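You operate a simulated robot arm through the tools that you are given. There is no shell and no other tool.

You run a simulated robot arm. Do the job below in one go: nothing can be reset, and whatever is moved stays where it is left.

JOB
Park the cord block and wind the slack back onto the big red spool.
Fine: the pink clip goes back with the others, the clamp opens, the block goes in its rest and the orange slider back to 10. The brake, the purple slider and the other clips stay.
Where things are to end (x, y in the base frame): clip within 6 cm of [73, -27].

The check looks at the end state, three seconds after you hand in, the way a careful person would. Anything else that was tipped, shoved, dropped, spilled or broken makes it a failure.

ROBOT AND FRAMES
A 7-joint arm with a fingered hand, fixed in place. Base frame: the origin is at the foot of the arm, x ahead of it, y to its left, z up; the work surface is at about z = 80.6. Units: cm, degrees, N and s.
Its first joint turns from -115.0 to 115.0 degrees. Payload 5 kg.
The tool frame sits at the grasp point between the pads (the TCP): z along the fingers, y along the line on which they close. The tips reach 3.2 cm beyond it. The gripper opens to 16 cm. The gripper's body begins 8.9 cm behind the TCP. The gripper is a hand of 4 fingers: y runs from the thumb to the fingers, the wrist lies at [0, 0, -26.7] in the tool frame, and closing takes about 1.5 s.
Orientation is told as [roll, pitch, yaw] about the base's x, y, z axes, in that order, counted from this pose: with the fingers straight down and closing along the base's y, the tool's x points along the base's -x, its y along +y and its z along -z.

CONTROLS
- The arm moves only by the tool jog_arm. Its argument "rows" is one flat list of numbers, 7 for each row, row after row: the finger opening in cm, from 0 to 16, then the shift along the tool's x, y, z in cm, then the turn, a rotation vector about the tool's x, y, z in degrees. In form: [hand, x, y, z, wx, wy, wz, hand, x, y, z, wx, wy, wz, ...]. A call has 1 to 20 rows; each row shifts and turns the commanded pose from where the row before left it, along the tool's axes as they then stand. Rows are played at 5 a second. More than 5 cm and 8.6 degrees between two rows, or a gripper value outside its range, and nothing of the call is played. Where a pose cannot be reached the arm comes as near as it can. A force on the tool above 40 N (or 10 N above the force at the start of the call, whichever is more), or a blocked arm, ends the call early, and 0.2 s more pass. Each finger travels about 4.5 cm/s and halts on what it meets, pressing with about 25 N; the grip force reading is that of the motor and also rises with nothing between the fingers. The clock runs only during rows and for 0.2 s after the last one: add rows that do not move to give the fingers time. It gives the time, the measured TCP pose, the force on the tool (base axes), the opening and the grip force at its end, in the units of the frame above (readings bear some noise), with the torque about the TCP (base axes, N m) and any sound that the robot's microphone picked up, and new pictures: "views" is both (left out), scene, wrist or none.
- Cameras (640 x 400 px; columns grow to the right, rows downward): "scene" is fixed at [5.14, 49.98, 139.79]; the picture's right is [-0.69, -0.72, 0.00], its down [-0.40, 0.39, -0.83] and it looks along [0.60, -0.58, -0.56] (base axes); focal length 318 px, centre (320, 200). "wrist" rides on the gripper at [8, -0.4, -11.4] in the tool frame; the picture's right is [0.05, 1.00, 0.00], its down [-0.82, 0.04, -0.58] and it looks along [-0.58, 0.03, 0.82] (tool axes); focal length 265 px, centre (320, 200). There is no depth. A picture from a camera that has moved, and an enlarged one, comes with that camera's place and axes in the base frame and with its lens.
- move_column(by): slides the trunk up (or, below 0, down) by that many cm; the arm rides with it, the base frame stays. It gives what a move gives, with no picture.
- set_grasp(shape): the hand has 4 fingers and takes this shape, open, in about a second: jaw (thumb against the fingers, like two jaws); tri (thumb and two fingers); tip (a fingertip pinch); poke (one finger out to press); point (the index stretched); flat (the hand flat); cup (the hand cupped); fist (a fist). The gripper value then closes the fingers along that shape, each until it touches; the sizes above hold for jaw. It gives what a move gives, with no picture.
- enlarge(camera, box): a new picture of the part [left, top, right, bottom] of that camera's present view, enlarged. The clock stands still meanwhile.
- close_job(): hands the job in; it is judged then, once.

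Nothing tells you positions but the pictures and the camera data. Unless the task says otherwise, let go and move clear before handing in.

The tools are called after "Request:" by a JSON object that holds its "api" and its "payload". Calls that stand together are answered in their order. jog_arm: Moves the arm, as the interface text tells. Its arguments: {"type":"object","properties":{"rows":{"type":"array","items":{"type":"number"}},"views":{"type":"string","enum":["both","scene","wrist","none"]}},"required":["rows"]} The other tools are called the same way: move_column (by) slides the trunk up or down; set_grasp (shape) gives the hand a shape; enlarge (camera, box) takes an enlarged picture of a part of a camera's view; close_job () hands the job in.

At the start:

```text
time: 0.0
eef_pos: [72.63, 12.21, 114.11]
tcp_rot: [-0.1, 0.1, 0.0]
force: [0.3, -0.2, 0.1]
wrist_torque: [0.0, 0.02, 0.01]
grip_width: 15.98
grip_force: 0.1
shape: jaw
trunk travel left (down, up): [-50.0, 49.0]
```

scene: 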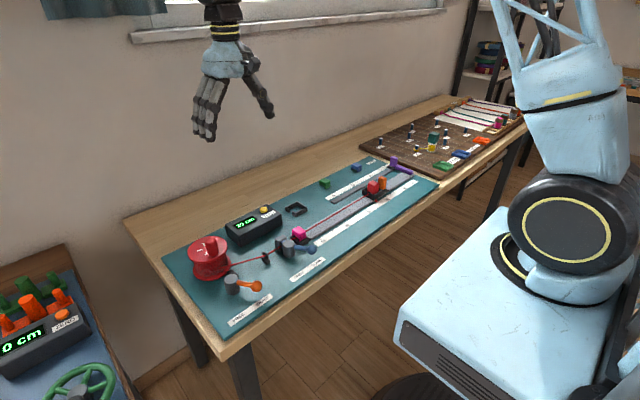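
wrist: 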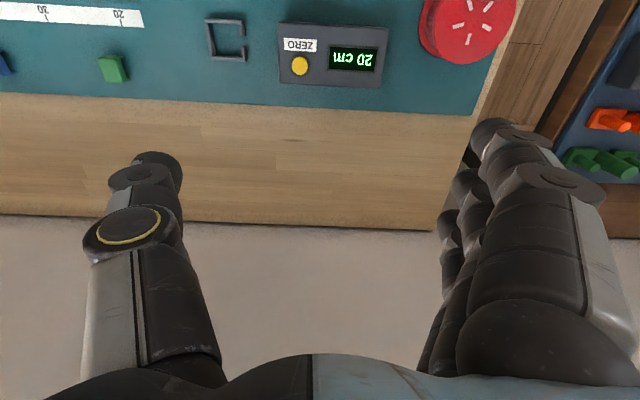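

The bench holds a teal mat with a red spool, a counter box showing 20 cm, a cord running to a clamp and a rail with sliders; clips sit near the back. I'll enlarge the pictures before moving anything.

Request:
{"api": "enlarge", "payload": {"camera": "scene", "box": [160, 190, 320, 330]}}

Request:
{"api": "enlarge", "payload": {"camera": "scene", "box": [270, 140, 440, 260]}}

Request:
{"api": "enlarge", "payload": {"camera": "scene", "box": [350, 80, 530, 190]}}

Request:
{"api": "enlarge", "payload": {"camera": "scene", "box": [0, 230, 140, 400]}}

Request:
{"api": "enlarge", "payload": {"camera": "wrist", "box": [0, 0, 640, 200]}}

```text
2.86 times, centred on (240, 260) of scene
camera zoom: at [5.14, 49.98, 139.79], right [-0.69, -0.72, 0.0], down [-0.4, 0.39, -0.83], along [0.6, -0.58, -0.56], focal length 908 px, centre (549, 29)
```

zoom: 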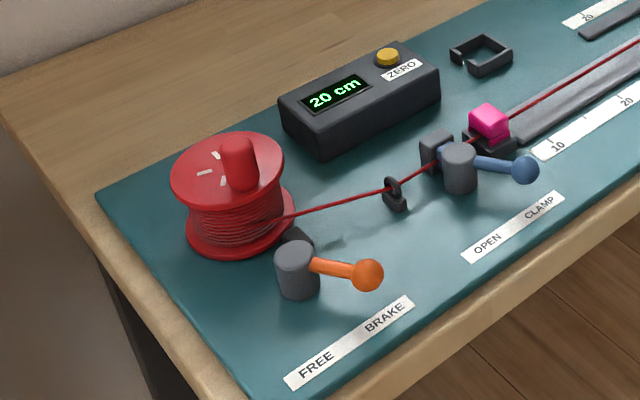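

```text
3.33 times, centred on (355, 200) of scene
camera zoom: at [5.14, 49.98, 139.79], right [-0.69, -0.72, 0.0], down [-0.4, 0.39, -0.83], along [0.6, -0.58, -0.56], focal length 1060 px, centre (203, 200)
```

zoom: 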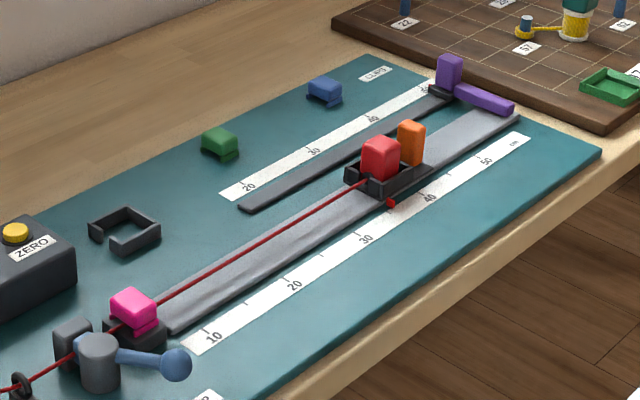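

```text
3.56 times, centred on (440, 135) of scene
camera zoom: at [5.14, 49.98, 139.79], right [-0.69, -0.72, 0.0], down [-0.4, 0.39, -0.83], along [0.6, -0.58, -0.56], focal length 1130 px, centre (-107, 431)
```

zoom: 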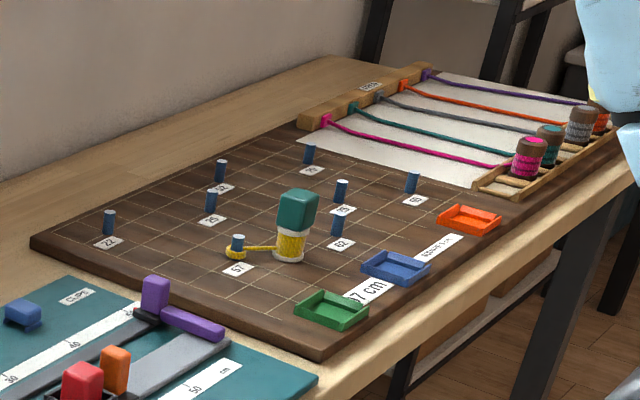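

```text
2.35 times, centred on (70, 315) of scene
camera zoom: at [5.14, 49.98, 139.79], right [-0.69, -0.72, 0.0], down [-0.4, 0.39, -0.83], along [0.6, -0.58, -0.56], focal length 748 px, centre (908, -71)
```

zoom: 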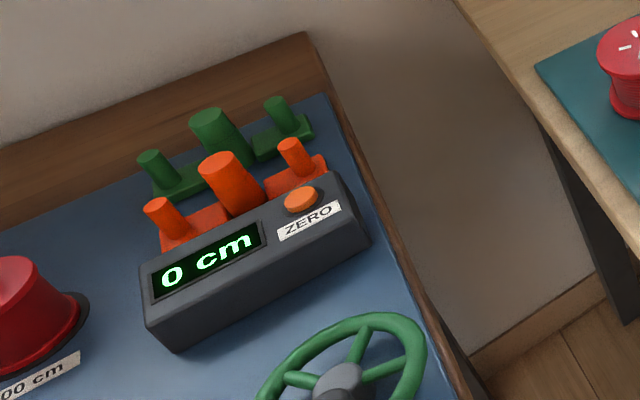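

```text
1.00 times, centred on (320, 100) of wrist (not enlarged: the box is as wide or as high as the picture)
camera zoom: at [64.57, 11.78, 125.41], right [-0.05, 1.0, 0.0], down [0.82, 0.04, 0.58], along [0.58, 0.03, -0.82], focal length 265 px, centre (320, 300)
```

zoom: 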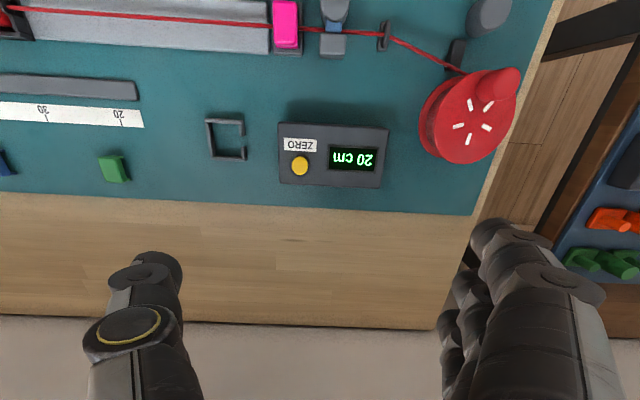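

The pink clip sits on the cord at about (58, 7), right of the clamp (lever at CLAMP). The red block sits in the orange slider's tray near (58, -26), and the C-shaped rest is near (70, -2). I'll bring the wrist camera over the clip and clamp for a closer look.

Request:
{"api": "jog_arm", "payload": {"rows": [16, 2.65, -1.8, 1.5, 0, 0, 0, 16, 2.65, -1.8, 1.5, 0, 0, 0, 16, 2.65, -1.8, 1.5, 0, 0, 0, 16, 2.65, -1.8, 1.5, 0, 0, 0, 16, 0, 0, 0, 0, 0, 0], "views": "both"}}

```text
time: 1.2
eef_pos: [61.83, 5.06, 107.75]
tcp_rot: [0.0, -0.1, 0.0]
force: [0.0, -0.6, 0.7]
wrist_torque: [0.02, -0.07, 0.0]
grip_width: 16.0
grip_force: 0.1
shape: jaw
trunk travel left (down, up): [-50.0, 49.0]
camera wrist: at [53.93, 4.54, 119.26], right [-0.05, 1.0, 0.0], down [0.82, 0.04, 0.58], along [0.58, 0.03, -0.82], focal length 265 px, centre (320, 200)
```

scene: 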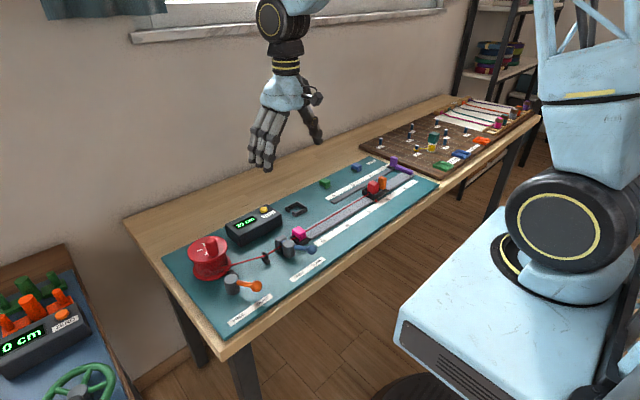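
wrist: 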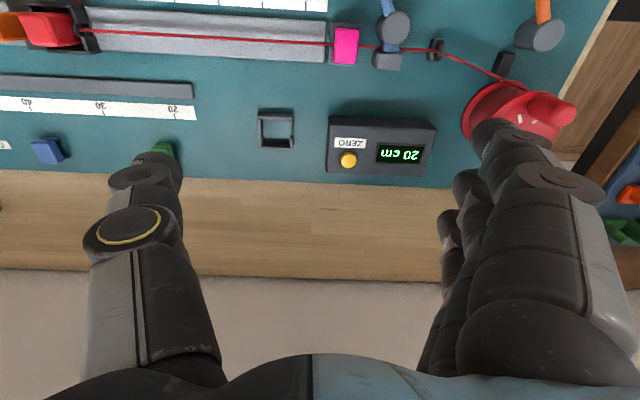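

The wrist picture shows the rail at the top edge. I'll pull back toward the robot so the rail and clamp come nearer the picture's centre.

Request:
{"api": "jog_arm", "payload": {"rows": [16, 3.5, -1.0, 1, 0, 0, 0, 16, 3.5, -1.0, 1, 0, 0, 0, 16, 3.5, -1.0, 1, 0, 0, 0, 16, 3.5, -1.0, 1, 0, 0, 0, 16, 0, 0, 0, 0, 0, 0], "views": "wrist"}}

Request:
{"api": "enlarge", "payload": {"camera": "wrist", "box": [280, 20, 480, 145]}}

Request:
{"api": "enlarge", "payload": {"camera": "wrist", "box": [0, 20, 200, 145]}}

Request:
{"api": "enlarge", "payload": {"camera": "wrist", "box": [440, 20, 640, 145]}}

```text
time: 2.4
eef_pos: [48.11, 0.92, 104.07]
tcp_rot: [0.0, 0.0, -0.2]
force: [-0.7, 0.0, -0.1]
wrist_torque: [0.01, -0.01, 0.02]
grip_width: 15.99
grip_force: 0.1
shape: jaw
trunk travel left (down, up): [-50.0, 49.0]
camera wrist: at [40.03, 0.39, 115.46], right [-0.05, 1.0, 0.0], down [0.82, 0.04, 0.58], along [0.58, 0.03, -0.82], focal length 265 px, centre (320, 200)
```

wrist: 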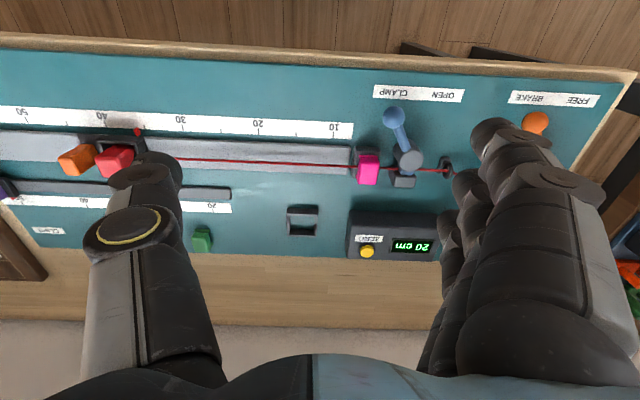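

```text
3.20 times, centred on (380, 82) of wrist
camera zoom: at [40.03, 0.39, 115.46], right [-0.05, 1.0, 0.0], down [0.82, 0.04, 0.58], along [0.58, 0.03, -0.82], focal length 849 px, centre (128, 576)
```

zoom: 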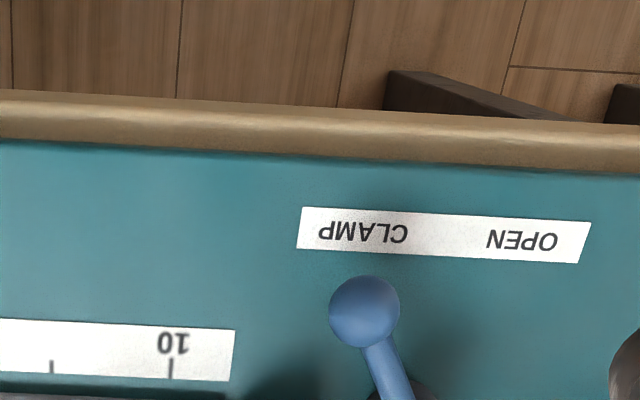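

```text
3.20 times, centred on (100, 82) of wrist
camera zoom: at [40.03, 0.39, 115.46], right [-0.05, 1.0, 0.0], down [0.82, 0.04, 0.58], along [0.58, 0.03, -0.82], focal length 849 px, centre (1024, 576)
```

zoom: 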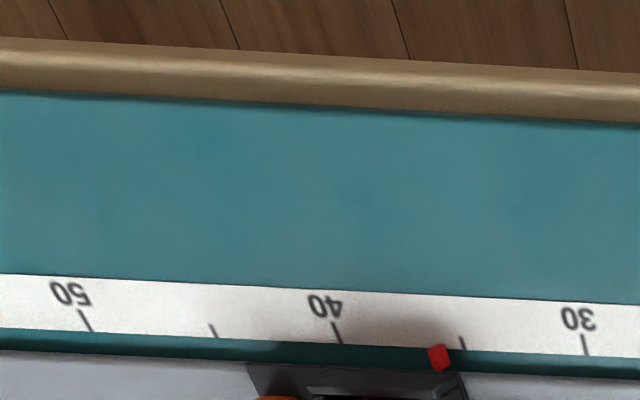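

```text
3.20 times, centred on (540, 82) of wrist
camera zoom: at [40.03, 0.39, 115.46], right [-0.05, 1.0, 0.0], down [0.82, 0.04, 0.58], along [0.58, 0.03, -0.82], focal length 849 px, centre (-384, 576)
```

zoom: 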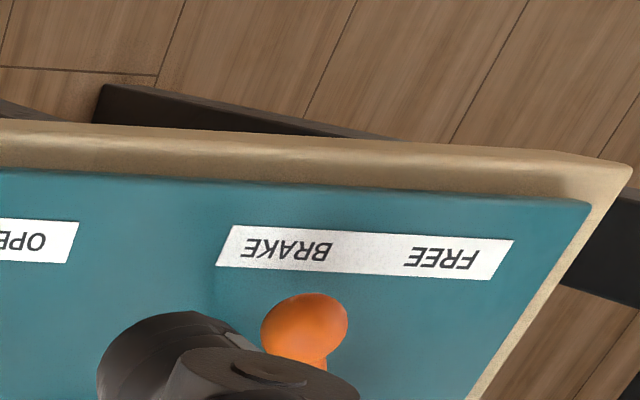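

The pointer sits near 35–36 on the scale, and both levers lean to BRAKE and CLAMP. I'll look closer at the clip, the clamp, the rest and the block.

Request:
{"api": "enlarge", "payload": {"camera": "wrist", "box": [320, 90, 480, 190]}}

Request:
{"api": "enlarge", "payload": {"camera": "wrist", "box": [180, 150, 340, 260]}}

Request:
{"api": "enlarge", "payload": {"camera": "wrist", "box": [0, 110, 200, 235]}}

Request:
{"api": "enlarge", "payload": {"camera": "scene", "box": [260, 210, 340, 260]}}

Request:
{"api": "enlarge", "payload": {"camera": "scene", "box": [340, 155, 420, 205]}}

Request:
{"api": "enlarge", "payload": {"camera": "scene", "box": [185, 225, 275, 305]}}

```text
4.00 times, centred on (400, 140) of wrist
camera zoom: at [40.03, 0.39, 115.46], right [-0.05, 1.0, 0.0], down [0.82, 0.04, 0.58], along [0.58, 0.03, -0.82], focal length 1062 px, centre (0, 440)
```

zoom: 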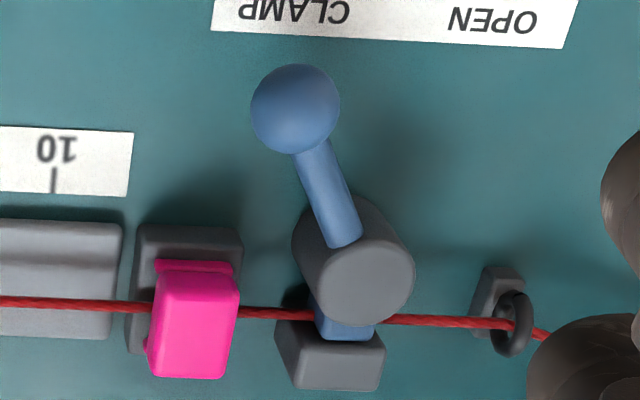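

```text
3.64 times, centred on (260, 205) of wrist
camera zoom: at [40.03, 0.39, 115.46], right [-0.05, 1.0, 0.0], down [0.82, 0.04, 0.58], along [0.58, 0.03, -0.82], focal length 965 px, centre (538, 182)
```

zoom: 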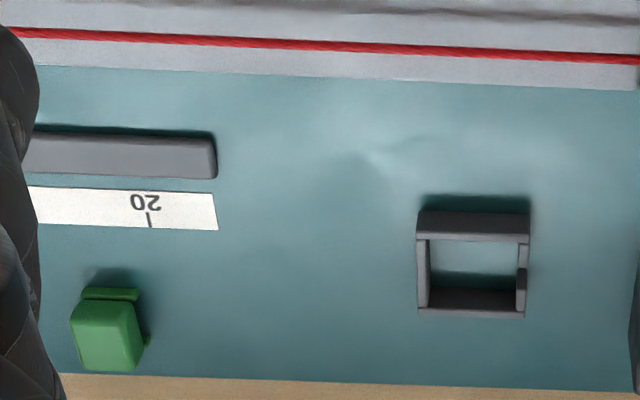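

```text
3.20 times, centred on (100, 172) of wrist
camera zoom: at [40.03, 0.39, 115.46], right [-0.05, 1.0, 0.0], down [0.82, 0.04, 0.58], along [0.58, 0.03, -0.82], focal length 849 px, centre (1024, 288)
```

zoom: 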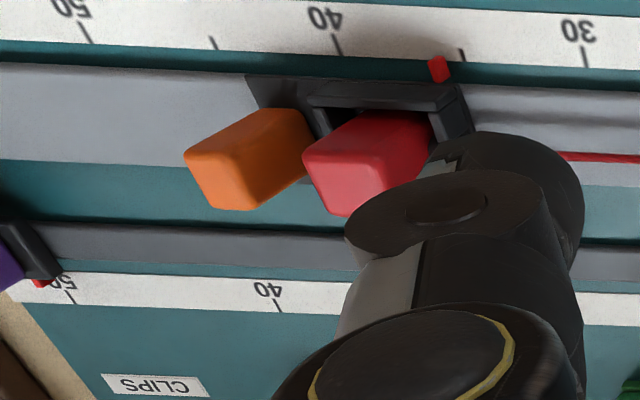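

```text
8.00 times, centred on (300, 235) of scene
camera zoom: at [5.14, 49.98, 139.79], right [-0.69, -0.72, 0.0], down [-0.4, 0.39, -0.83], along [0.6, -0.58, -0.56], focal length 2543 px, centre (480, -80)
```

zoom: 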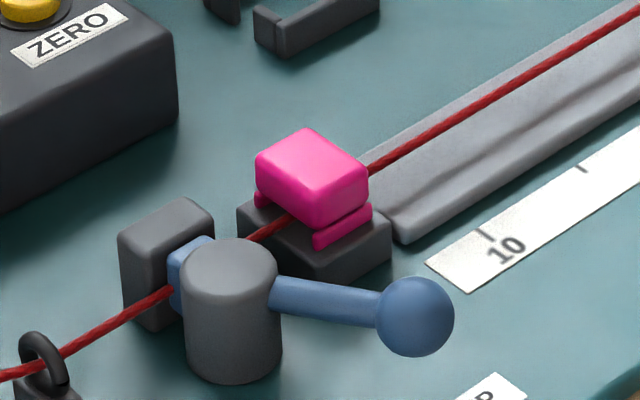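

```text
8.00 times, centred on (380, 180) of scene
camera zoom: at [5.14, 49.98, 139.79], right [-0.69, -0.72, 0.0], down [-0.4, 0.39, -0.83], along [0.6, -0.58, -0.56], focal length 2543 px, centre (-160, 360)
```

zoom: 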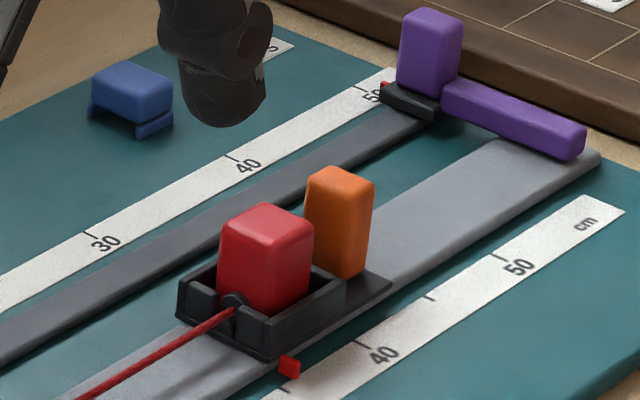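

```text
5.00 times, centred on (230, 265) of scene
camera zoom: at [5.14, 49.98, 139.79], right [-0.69, -0.72, 0.0], down [-0.4, 0.39, -0.83], along [0.6, -0.58, -0.56], focal length 1590 px, centre (770, -125)
```

zoom: 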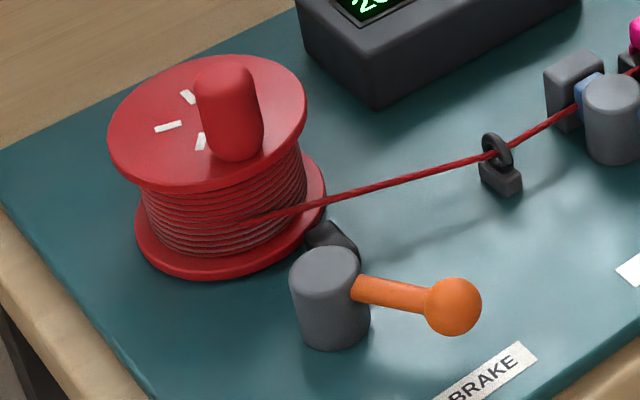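

The clip straddles the cord on a dark stop block, with its top at about (56.9, 7.7, 85). The clamp post is about 1.7 cm behind it at (54.9, 12.3) and the lever ball at (49.7, 9.7, 84.5). I'll try the fingertip pinch up here to see its geometry before using it.

Request:
{"api": "set_grasp", "payload": {"shape": "tip"}}

Request:
{"api": "jog_arm", "payload": {"rows": [6, 0, 0, 0, 0, 0, 0, 6, 0, 0, 0, 0, 0, 0, 6, 0, 0, 0, 0, 0, 0, 6, 0, 0, 0, 0, 0, 0, 6, 0, 0, 0, 0, 0, 0, 6, 0, 0, 0, 0, 0, 0, 6, 0, 0, 0, 0, 0, 0, 6, 0, 0, 0, 0, 0, 0], "views": "both"}}

Request:
{"api": "enlarge", "payload": {"camera": "scene", "box": [230, 80, 390, 200]}}

```text
time: 3.3
eef_pos: [47.96, 0.93, 104.09]
tcp_rot: [0.0, 0.0, -0.1]
force: [-0.1, 0.1, 0.0]
wrist_torque: [-0.02, 0.0, 0.01]
grip_width: 15.98
grip_force: 0.0
shape: tip
trunk travel left (down, up): [-50.0, 49.0]
```

```text
time: 5.1
eef_pos: [48.14, 0.93, 104.12]
tcp_rot: [0.0, -0.1, -0.1]
force: [-0.7, -1.4, -0.2]
wrist_torque: [0.01, -0.02, -0.01]
grip_width: 6.07
grip_force: 0.0
shape: tip
trunk travel left (down, up): [-50.0, 49.0]
camera wrist: at [40.06, 0.42, 115.46], right [-0.05, 1.0, 0.0], down [0.82, 0.04, 0.58], along [0.58, 0.03, -0.82], focal length 265 px, centre (320, 200)
```

scene: 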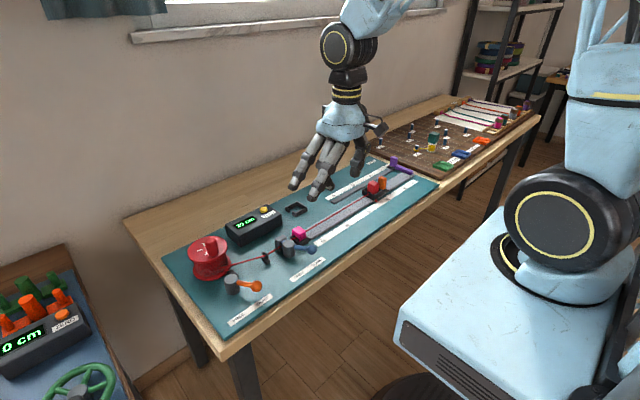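
wrist: 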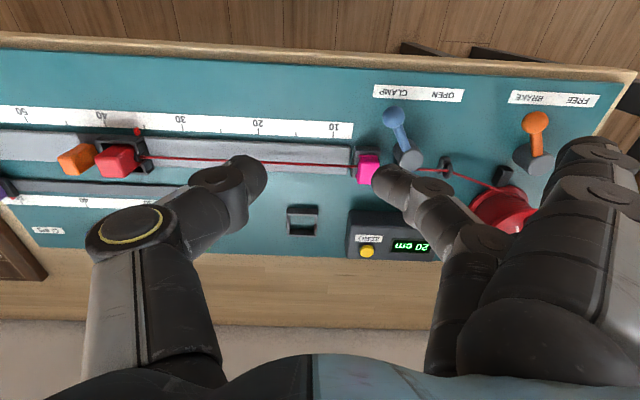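

```text
3.33 times, centred on (310, 140) of scene
camera zoom: at [5.14, 49.98, 139.79], right [-0.69, -0.72, 0.0], down [-0.4, 0.39, -0.83], along [0.6, -0.58, -0.56], focal length 1060 px, centre (353, 400)
```

zoom: 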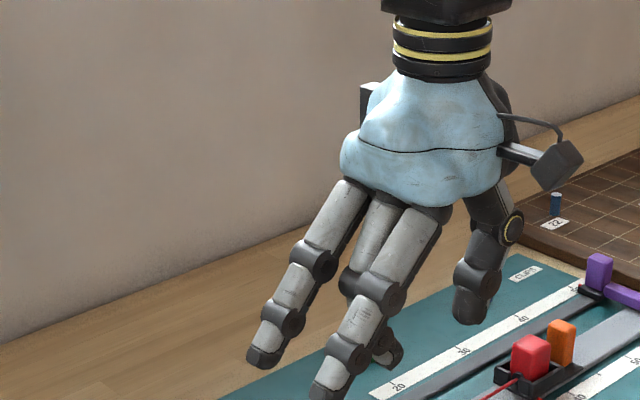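

In the pinch only the thumb and middle finger close, and the other two stay flared about 12 cm out on the +y tool side. I'll yaw the hand +90° so the flared fingers point at the robot, and check that pose high up.

Request:
{"api": "jog_arm", "payload": {"rows": [6, 0, 0, 0, 0, 0, -8.182, 6, 0, 0, 0, 0, 0, -8.182, 6, 0, 0, 0, 0, 0, -8.182, 6, 0, 0, 0, 0, 0, -8.182, 6, 0, 0, 0, 0, 0, -8.182, 6, 0, 0, 0, 0, 0, -8.182, 6, 0, 0, 0, 0, 0, -8.182, 6, 0, 0, 0, 0, 0, -8.182, 6, 0, 0, 0, 0, 0, -8.182, 6, 0, 0, 0, 0, 0, -8.182, 6, 0, 0, 0, 0, 0, -8.182, 6, 0, 0, 0, 0, 0, 0], "views": "both"}}

```text
time: 7.7
eef_pos: [47.96, 0.96, 104.05]
tcp_rot: [-0.1, -0.1, 90.0]
force: [1.3, -0.6, 0.7]
wrist_torque: [0.05, -0.02, -0.01]
grip_width: 6.07
grip_force: 0.1
shape: tip
trunk travel left (down, up): [-50.0, 49.0]
camera wrist: at [48.4, -7.26, 115.43], right [-1.0, -0.05, 0.0], down [-0.04, 0.81, 0.58], along [-0.03, 0.58, -0.82], focal length 265 px, centre (320, 200)
```

scene: 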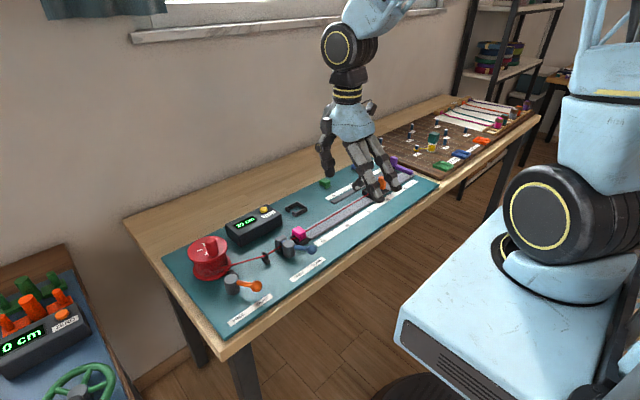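
wrist: 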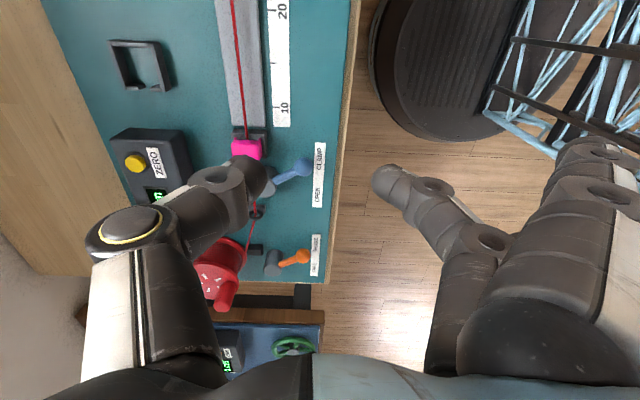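

The hand is yawed +90° with the flared fingers toward the robot. Next I go above the clip at (56.9, 7.7) and check alignment from there.

Request:
{"api": "jog_arm", "payload": {"rows": [6, -1.69, -2.24, 2.3, 0, 0, 0, 6, -1.69, -2.24, 2.3, 0, 0, 0, 6, -1.69, -2.24, 2.3, 0, 0, 0, 6, -1.69, -2.24, 2.3, 0, 0, 0, 6, 0, 0, 0, 0, 0, 0], "views": "both"}}

Request:
{"api": "enlarge", "payload": {"camera": "wrist", "box": [210, 80, 450, 230]}}

Request:
{"api": "enlarge", "payload": {"camera": "scene", "box": [240, 160, 380, 270]}}

```text
time: 8.9
eef_pos: [56.8, 7.85, 95.04]
tcp_rot: [0.0, 0.0, 89.9]
force: [-0.4, 0.3, -0.3]
wrist_torque: [-0.01, 0.03, -0.02]
grip_width: 6.06
grip_force: 0.0
shape: tip
trunk travel left (down, up): [-50.0, 49.0]
camera wrist: at [57.21, -0.25, 106.38], right [-1.0, -0.05, 0.0], down [-0.04, 0.82, 0.58], along [-0.03, 0.58, -0.82], focal length 265 px, centre (320, 200)
```

scene: 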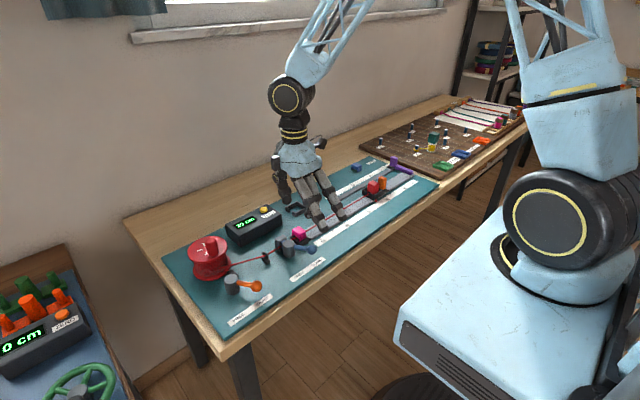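
wrist: 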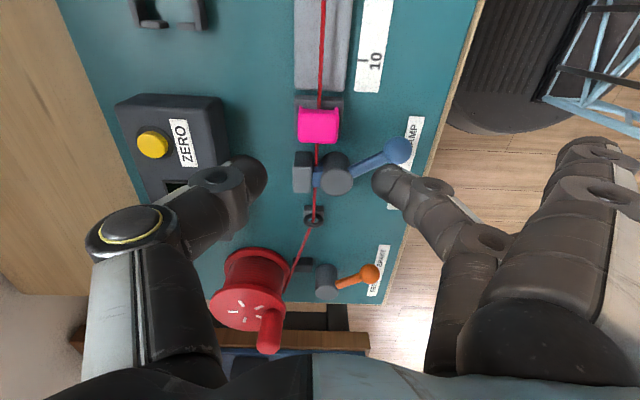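

```text
2.67 times, centred on (330, 155) of wrist
camera zoom: at [57.21, -0.25, 106.38], right [-1.0, -0.05, 0.0], down [-0.04, 0.82, 0.58], along [-0.03, 0.58, -0.82], focal length 708 px, centre (293, 320)
```

zoom: 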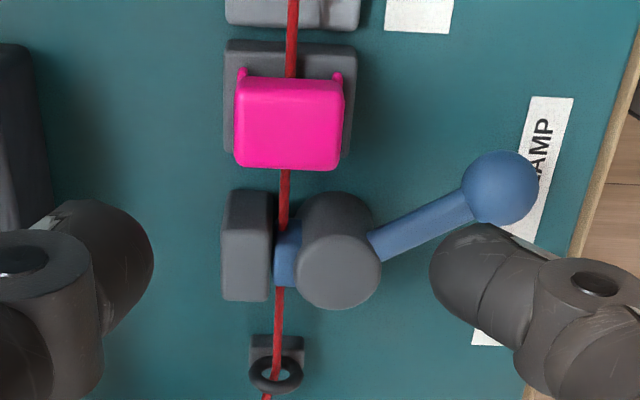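

```text
3.64 times, centred on (310, 215) of scene
camera zoom: at [5.14, 49.98, 139.79], right [-0.69, -0.72, 0.0], down [-0.4, 0.39, -0.83], along [0.6, -0.58, -0.56], focal length 1156 px, centre (356, 146)
```

zoom: 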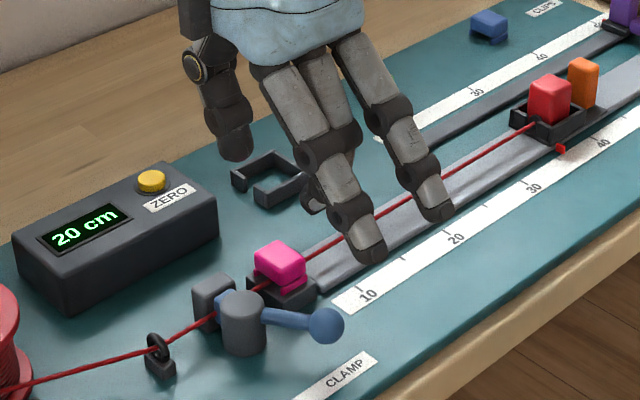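

The clip's centre reads (56.9, 7.6) with its top at z≈85, right under the pinch. I'll descend to just above it with a narrower opening and look.

Request:
{"api": "jog_arm", "payload": {"rows": [5.5, 0.0, -0.05, 2.5, 0, 0, 0, 5, 0.1, -0.05, 2.5, 0, 0, 0, 5, 0.1, 0, 1.5, 0, 0, 0, 5, 0, 0, 0, 0, 0, 0, 5, 0, 0, 0, 0, 0, 0], "views": "both"}}

Request:
{"api": "enlarge", "payload": {"camera": "scene", "box": [240, 190, 360, 280]}}

Request:
{"api": "enlarge", "payload": {"camera": "wrist", "box": [210, 80, 450, 230]}}

```text
time: 10.1
eef_pos: [57.18, 7.48, 88.46]
tcp_rot: [0.0, 0.0, 89.9]
force: [0.0, -0.4, 0.3]
wrist_torque: [-0.04, 0.01, -0.01]
grip_width: 5.05
grip_force: 0.1
shape: tip
trunk travel left (down, up): [-50.0, 49.0]
camera wrist: at [57.53, -0.59, 99.9], right [-1.0, -0.05, 0.0], down [-0.04, 0.82, 0.58], along [-0.03, 0.58, -0.82], focal length 265 px, centre (320, 200)
```

scene: 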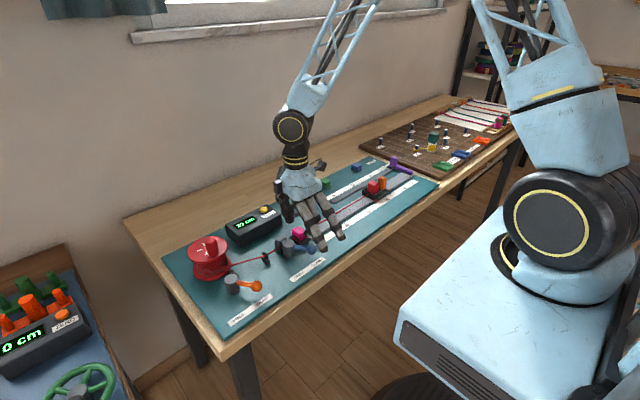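
wrist: 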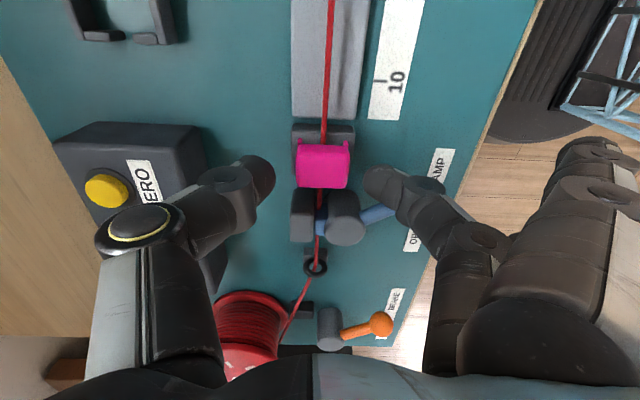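

```text
4.44 times, centred on (300, 235) of scene
camera zoom: at [5.14, 49.98, 139.79], right [-0.69, -0.72, 0.0], down [-0.4, 0.39, -0.83], along [0.6, -0.58, -0.56], focal length 1413 px, centre (409, 44)
```

zoom: 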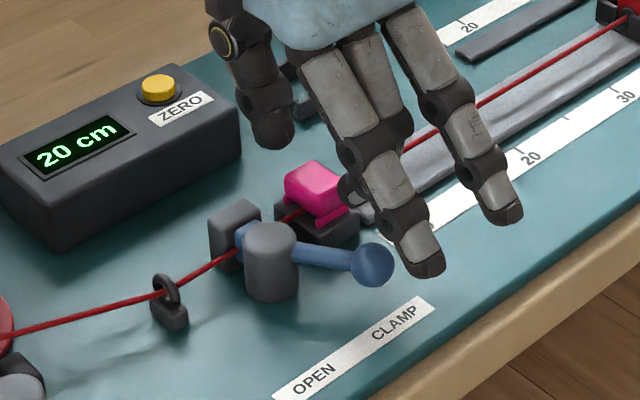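

```text
2.67 times, centred on (330, 155) of wrist
camera zoom: at [57.53, -0.59, 99.9], right [-1.0, -0.05, 0.0], down [-0.04, 0.82, 0.58], along [-0.03, 0.58, -0.82], focal length 708 px, centre (293, 320)
```

zoom: 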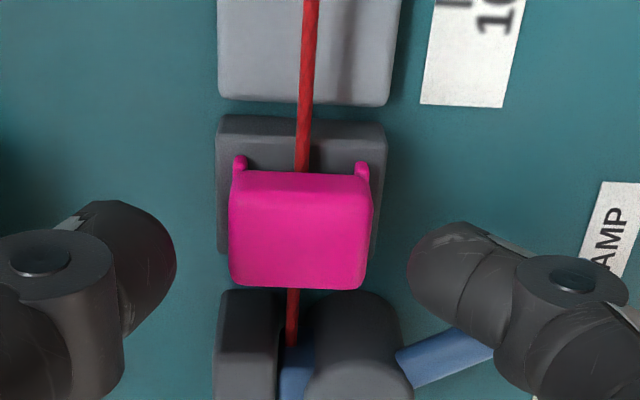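

The fingers straddle the clip cleanly and the flared fingers clear the clamp's ball by about 2 cm. I'll lower to a grip height just above the stop block and close.

Request:
{"api": "jog_arm", "payload": {"rows": [5, -0.05, 0.15, 1.2, 0, 0, 0, 5, 0, 0, 1.0, 0, 0, 0, 5, 0, 0, 0, 0, 0, 0], "views": "both"}}

Request:
{"api": "enlarge", "payload": {"camera": "scene", "box": [240, 190, 360, 280]}}

Request:
{"api": "enlarge", "payload": {"camera": "wrist", "box": [210, 80, 450, 230]}}

```text
time: 10.9
eef_pos: [56.82, 7.68, 86.1]
tcp_rot: [0.0, 0.1, 90.0]
force: [0.7, -0.1, 0.7]
wrist_torque: [0.03, 0.01, -0.01]
grip_width: 5.02
grip_force: 0.1
shape: tip
trunk travel left (down, up): [-50.0, 49.0]
camera wrist: at [57.26, -0.47, 97.55], right [-1.0, -0.05, 0.0], down [-0.04, 0.82, 0.58], along [-0.03, 0.58, -0.82], focal length 265 px, centre (320, 200)
```

scene: 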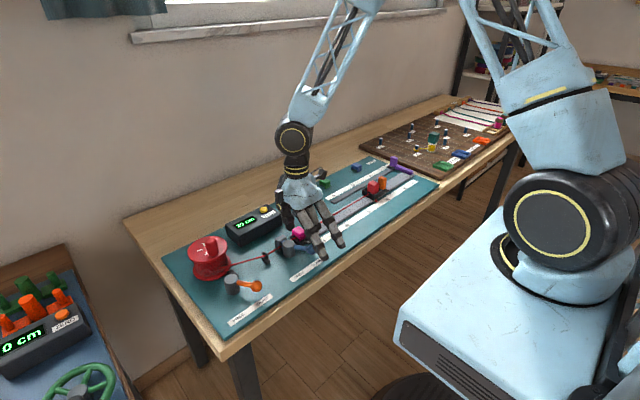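
wrist: 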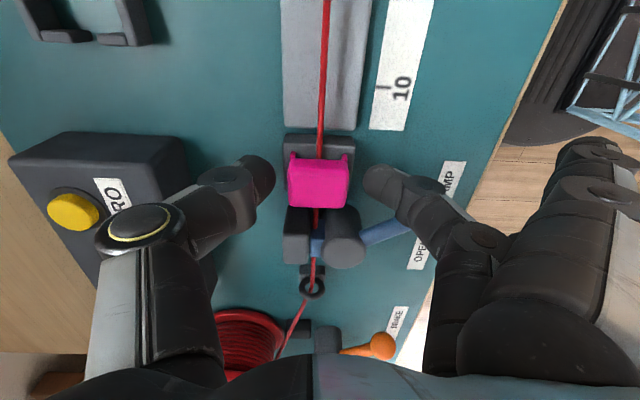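

```text
4.44 times, centred on (300, 235) of scene
camera zoom: at [5.14, 49.98, 139.79], right [-0.69, -0.72, 0.0], down [-0.4, 0.39, -0.83], along [0.6, -0.58, -0.56], focal length 1413 px, centre (409, 44)
```

zoom: 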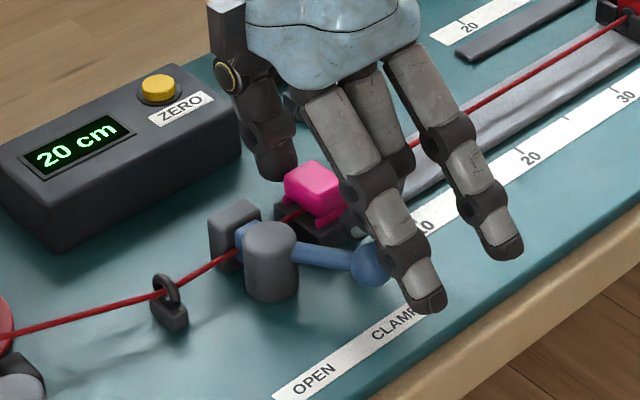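

```text
2.67 times, centred on (330, 155) of wrist
camera zoom: at [57.26, -0.47, 97.55], right [-1.0, -0.05, 0.0], down [-0.04, 0.82, 0.58], along [-0.03, 0.58, -0.82], focal length 708 px, centre (293, 320)
```

zoom: 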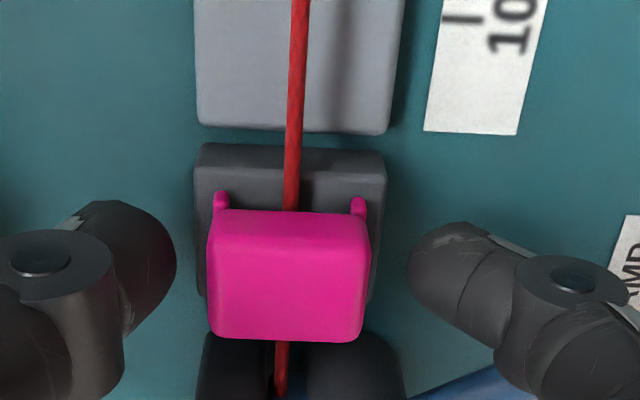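

The clip is centred between the thumb and finger. I'll close the pinch on it.

Request:
{"api": "jog_arm", "payload": {"rows": [2, 0, 0, 0, 0, 0, 0, 1, 0, 0, 0, 0, 0, 0, 1, 0, 0, 0, 0, 0, 0, 1, 0, 0, 0, 0, 0, 0, 1, 0, 0, 0, 0, 0, 0, 1, 0, 0, 0, 0, 0, 0], "views": "both"}}

Request:
{"api": "enlarge", "payload": {"camera": "wrist", "box": [210, 80, 450, 230]}}

```text
time: 12.3
eef_pos: [56.87, 7.55, 86.23]
tcp_rot: [-0.1, 0.0, 89.8]
force: [0.6, -0.2, -0.2]
wrist_torque: [-0.01, -0.02, 0.0]
grip_width: 2.85
grip_force: 25.3
shape: tip
trunk travel left (down, up): [-50.0, 49.0]
camera wrist: at [57.26, -0.48, 97.57], right [-1.0, -0.05, 0.0], down [-0.04, 0.82, 0.58], along [-0.03, 0.58, -0.82], focal length 265 px, centre (320, 200)
```

scene: 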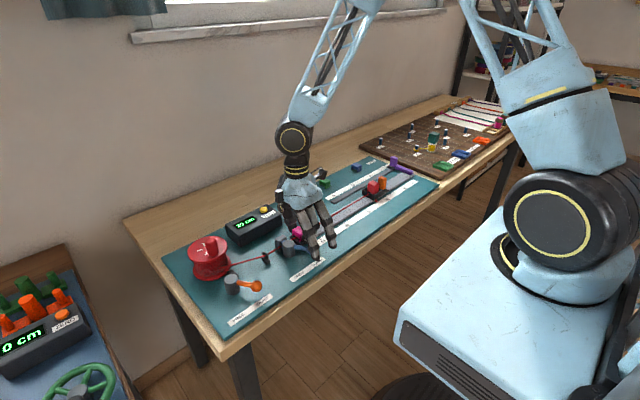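
wrist: 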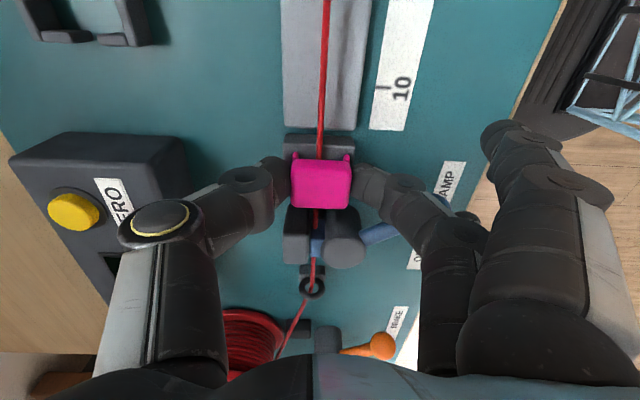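

```text
2.67 times, centred on (330, 155) of wrist
camera zoom: at [57.26, -0.48, 97.57], right [-1.0, -0.05, 0.0], down [-0.04, 0.82, 0.58], along [-0.03, 0.58, -0.82], focal length 708 px, centre (293, 320)
```

zoom: 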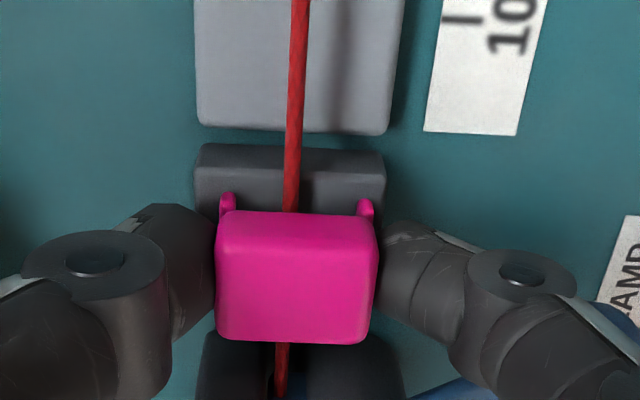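

The clip is gripped at 2.85 cm with 25 N. I'll lift it straight up off the cord, starting gently.

Request:
{"api": "jog_arm", "payload": {"rows": [1, 0, 0, -0.4, 0, 0, 0, 1, 0, 0, -0.6, 0, 0, 0, 1, 0, 0, -1, 0, 0, 0, 1, 0, 0, -1.5, 0, 0, 0, 1, 0, 0, -2, 0, 0, 0, 1, 0, 0, -2, 0, 0, 0, 1, 0, 0, 0, 0, 0, 0], "views": "both"}}

Request:
{"api": "enlarge", "payload": {"camera": "scene", "box": [240, 190, 360, 280]}}

Request:
{"api": "enlarge", "payload": {"camera": "wrist", "box": [210, 80, 450, 230]}}

```text
time: 13.9
eef_pos: [56.97, 7.65, 93.68]
tcp_rot: [0.1, 0.0, 89.8]
force: [-0.7, -0.2, 0.4]
wrist_torque: [-0.02, 0.0, 0.0]
grip_width: 2.83
grip_force: 25.2
shape: tip
trunk travel left (down, up): [-50.0, 49.0]
camera wrist: at [57.28, -0.47, 104.96], right [-1.0, -0.05, 0.0], down [-0.04, 0.82, 0.58], along [-0.03, 0.58, -0.82], focal length 265 px, centre (320, 200)
```

scene: 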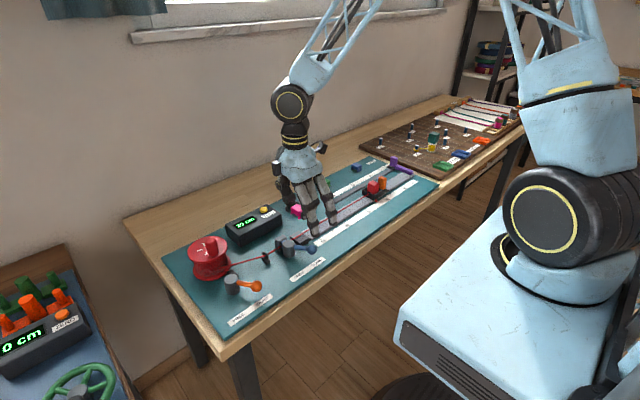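
wrist: 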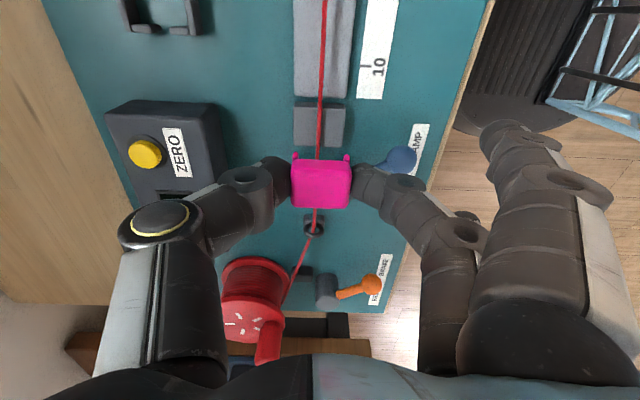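

```text
4.44 times, centred on (300, 235) of scene
camera zoom: at [5.14, 49.98, 139.79], right [-0.69, -0.72, 0.0], down [-0.4, 0.39, -0.83], along [0.6, -0.58, -0.56], focal length 1413 px, centre (409, 44)
```

zoom: 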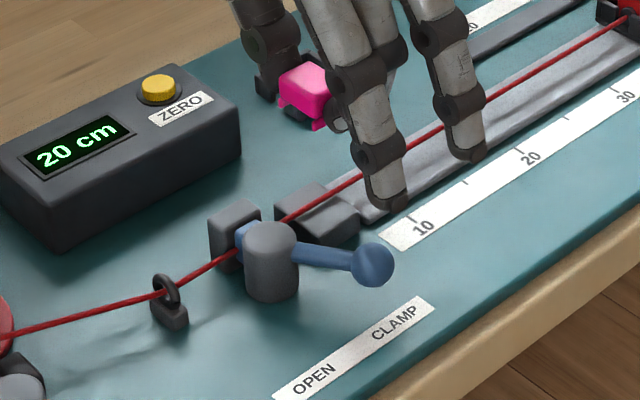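

```text
2.67 times, centred on (330, 155) of wrist
camera zoom: at [57.28, -0.47, 104.96], right [-1.0, -0.05, 0.0], down [-0.04, 0.82, 0.58], along [-0.03, 0.58, -0.82], focal length 708 px, centre (293, 320)
```

zoom: 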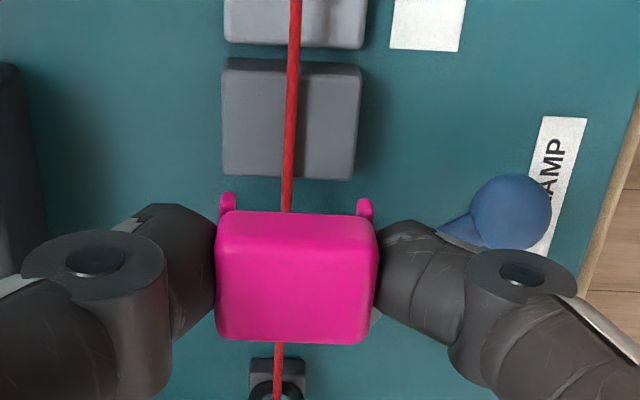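

The clip is off the cord and firmly held. I'll raise it and carry it high to about (75, -27), between the green and blue clips.

Request:
{"api": "jog_arm", "payload": {"rows": [1, 0, 0, -2.5, 0, 0, 0, 1, 0, 0, -2.5, 0, 0, 0, 1, 3.85, -2.0, 0, 0, 0, 0, 1, 3.85, -2.0, 0, 0, 0, 0, 1, 3.85, -2.0, 0, 0, 0, 0, 1, 3.85, -2.0, 0, 0, 0, 0, 1, 3.85, -2.0, 0, 0, 0, 0, 1, 3.85, -2.0, 0, 0, 0, 0, 1, 3.85, -2.0, 0, 0, 0, 0, 1, 3.85, -2.0, 0, 0, 0, 0, 1, 3.85, -2.0, 0, 0, 0, 0, 1, 0, 0, 0, 0, 0, 0], "views": "both"}}

```text
time: 16.5
eef_pos: [74.88, -26.95, 98.84]
tcp_rot: [0.0, 0.0, 89.9]
force: [0.3, 0.1, 0.6]
wrist_torque: [0.01, -0.01, 0.0]
grip_width: 2.8
grip_force: 24.6
shape: tip
trunk travel left (down, up): [-50.0, 49.0]
camera wrist: at [75.23, -35.0, 110.24], right [-1.0, -0.05, 0.0], down [-0.04, 0.82, 0.58], along [-0.03, 0.58, -0.82], focal length 265 px, centre (320, 200)
```

scene: 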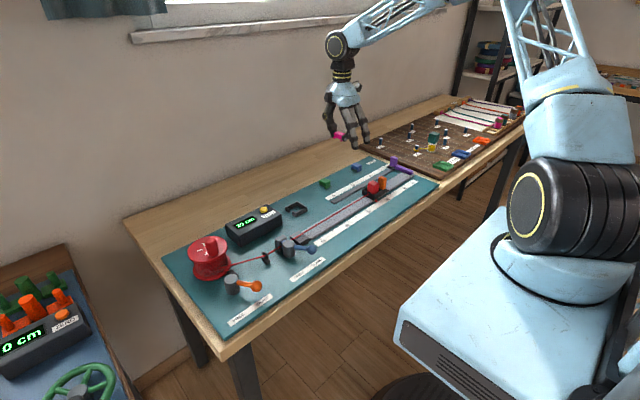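
wrist: 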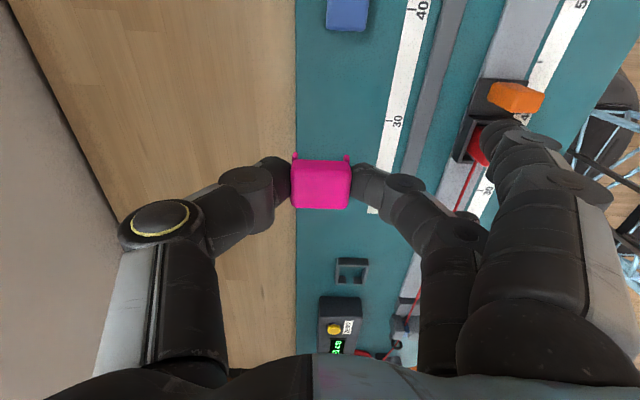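

The clip hangs above its spot, but the mat's back edge is at x≈77.3, so I'll shift to x≈74.3. Then I'll lower to just above the mat and check clearance to the tray and other clips.

Request:
{"api": "jog_arm", "payload": {"rows": [1, 0, 0.6, 3, 0, 0, 0, 1, 0, 0, 3, 0, 0, 0, 1, 0, 0, 3, 0, 0, 0, 1, 0, 0, 2, 0, 0, 0, 1, 0, 0, 0, 0, 0, 0], "views": "both"}}

Request:
{"api": "enlarge", "payload": {"camera": "scene", "box": [310, 120, 430, 210]}}

Request:
{"api": "enlarge", "payload": {"camera": "wrist", "box": [270, 60, 590, 260]}}

```text
time: 17.7
eef_pos: [74.18, -27.35, 87.63]
tcp_rot: [0.0, 0.0, 89.9]
force: [-0.2, 0.5, 0.0]
wrist_torque: [0.01, 0.01, 0.0]
grip_width: 2.82
grip_force: 25.1
shape: tip
trunk travel left (down, up): [-50.0, 49.0]
camera wrist: at [74.65, -35.4, 98.95], right [-1.0, -0.05, 0.0], down [-0.04, 0.82, 0.58], along [-0.03, 0.58, -0.82], focal length 265 px, centre (320, 200)
```

scene: 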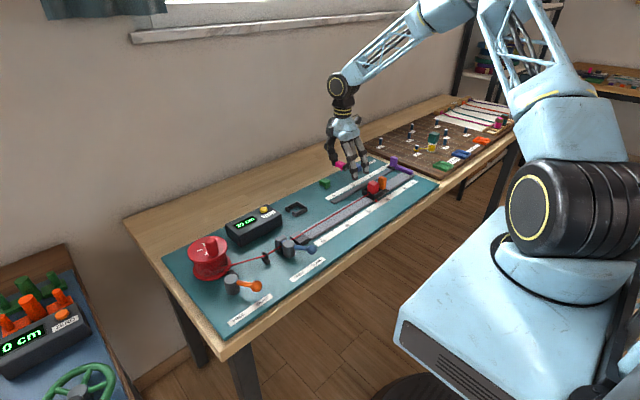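
wrist: 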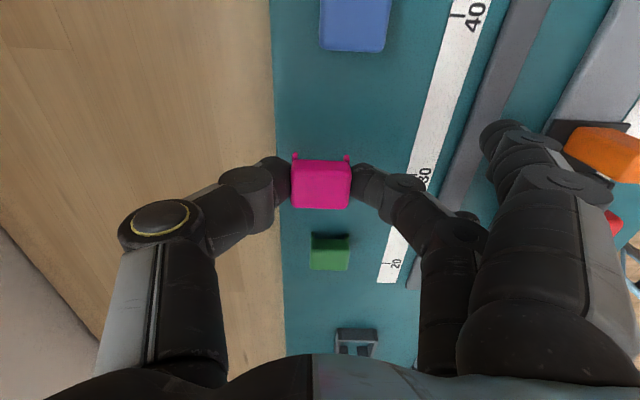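

```text
4.44 times, centred on (370, 165) of scene
camera zoom: at [5.14, 49.98, 139.79], right [-0.69, -0.72, 0.0], down [-0.4, 0.39, -0.83], along [0.6, -0.58, -0.56], focal length 1413 px, centre (98, 356)
```

zoom: 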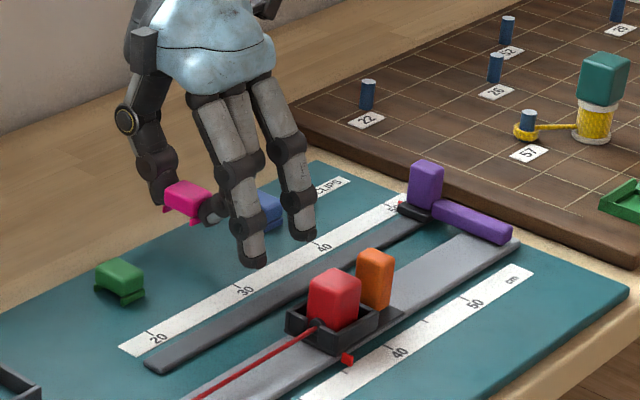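

```text
2.00 times, centred on (430, 160) of wrist
camera zoom: at [74.65, -35.4, 98.95], right [-1.0, -0.05, 0.0], down [-0.04, 0.82, 0.58], along [-0.03, 0.58, -0.82], focal length 531 px, centre (100, 280)
```

zoom: 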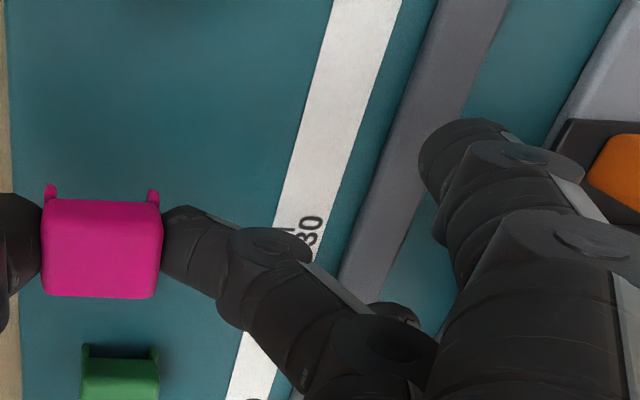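

The path is clear: the flared fingers pass beside the tray by about 2 cm. I'll lower in small steps until the clip meets the mat.

Request:
{"api": "jog_arm", "payload": {"rows": [1, 0, 0, 1, 0, 0, 0, 1, 0, 0, 1, 0, 0, 0, 1, 0, 0, 0.4, 0, 0, 0, 1, 0, 0, 0.2, 0, 0, 0, 1, 0, 0, 0, 0, 0, 0], "views": "scene"}}

Request:
{"api": "enlarge", "payload": {"camera": "scene", "box": [310, 140, 390, 200]}}

```text
time: 18.9
eef_pos: [74.24, -27.04, 85.06]
tcp_rot: [0.0, -0.1, 89.9]
force: [-0.7, 0.4, -0.4]
wrist_torque: [-0.01, -0.01, 0.02]
grip_width: 2.82
grip_force: 24.8
shape: tip
trunk travel left (down, up): [-50.0, 49.0]
```

scene: 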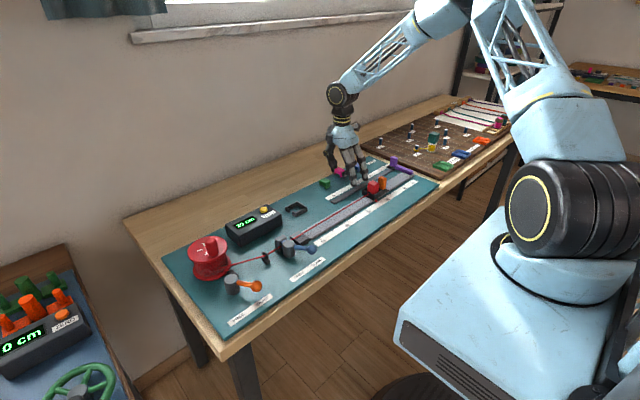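

```text
6.67 times, centred on (350, 170) of scene
camera zoom: at [5.14, 49.98, 139.79], right [-0.69, -0.72, 0.0], down [-0.4, 0.39, -0.83], along [0.6, -0.58, -0.56], focal length 2120 px, centre (120, 400)
```

zoom: 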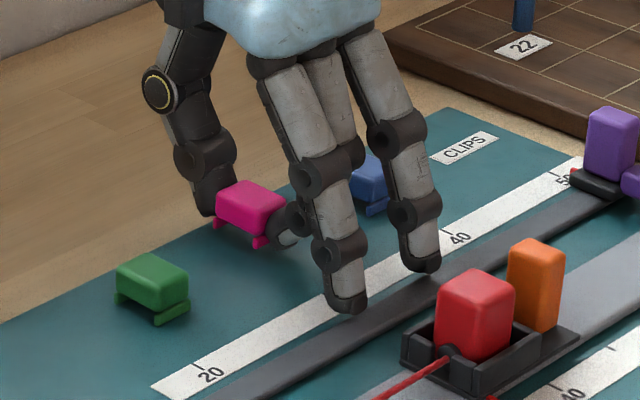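

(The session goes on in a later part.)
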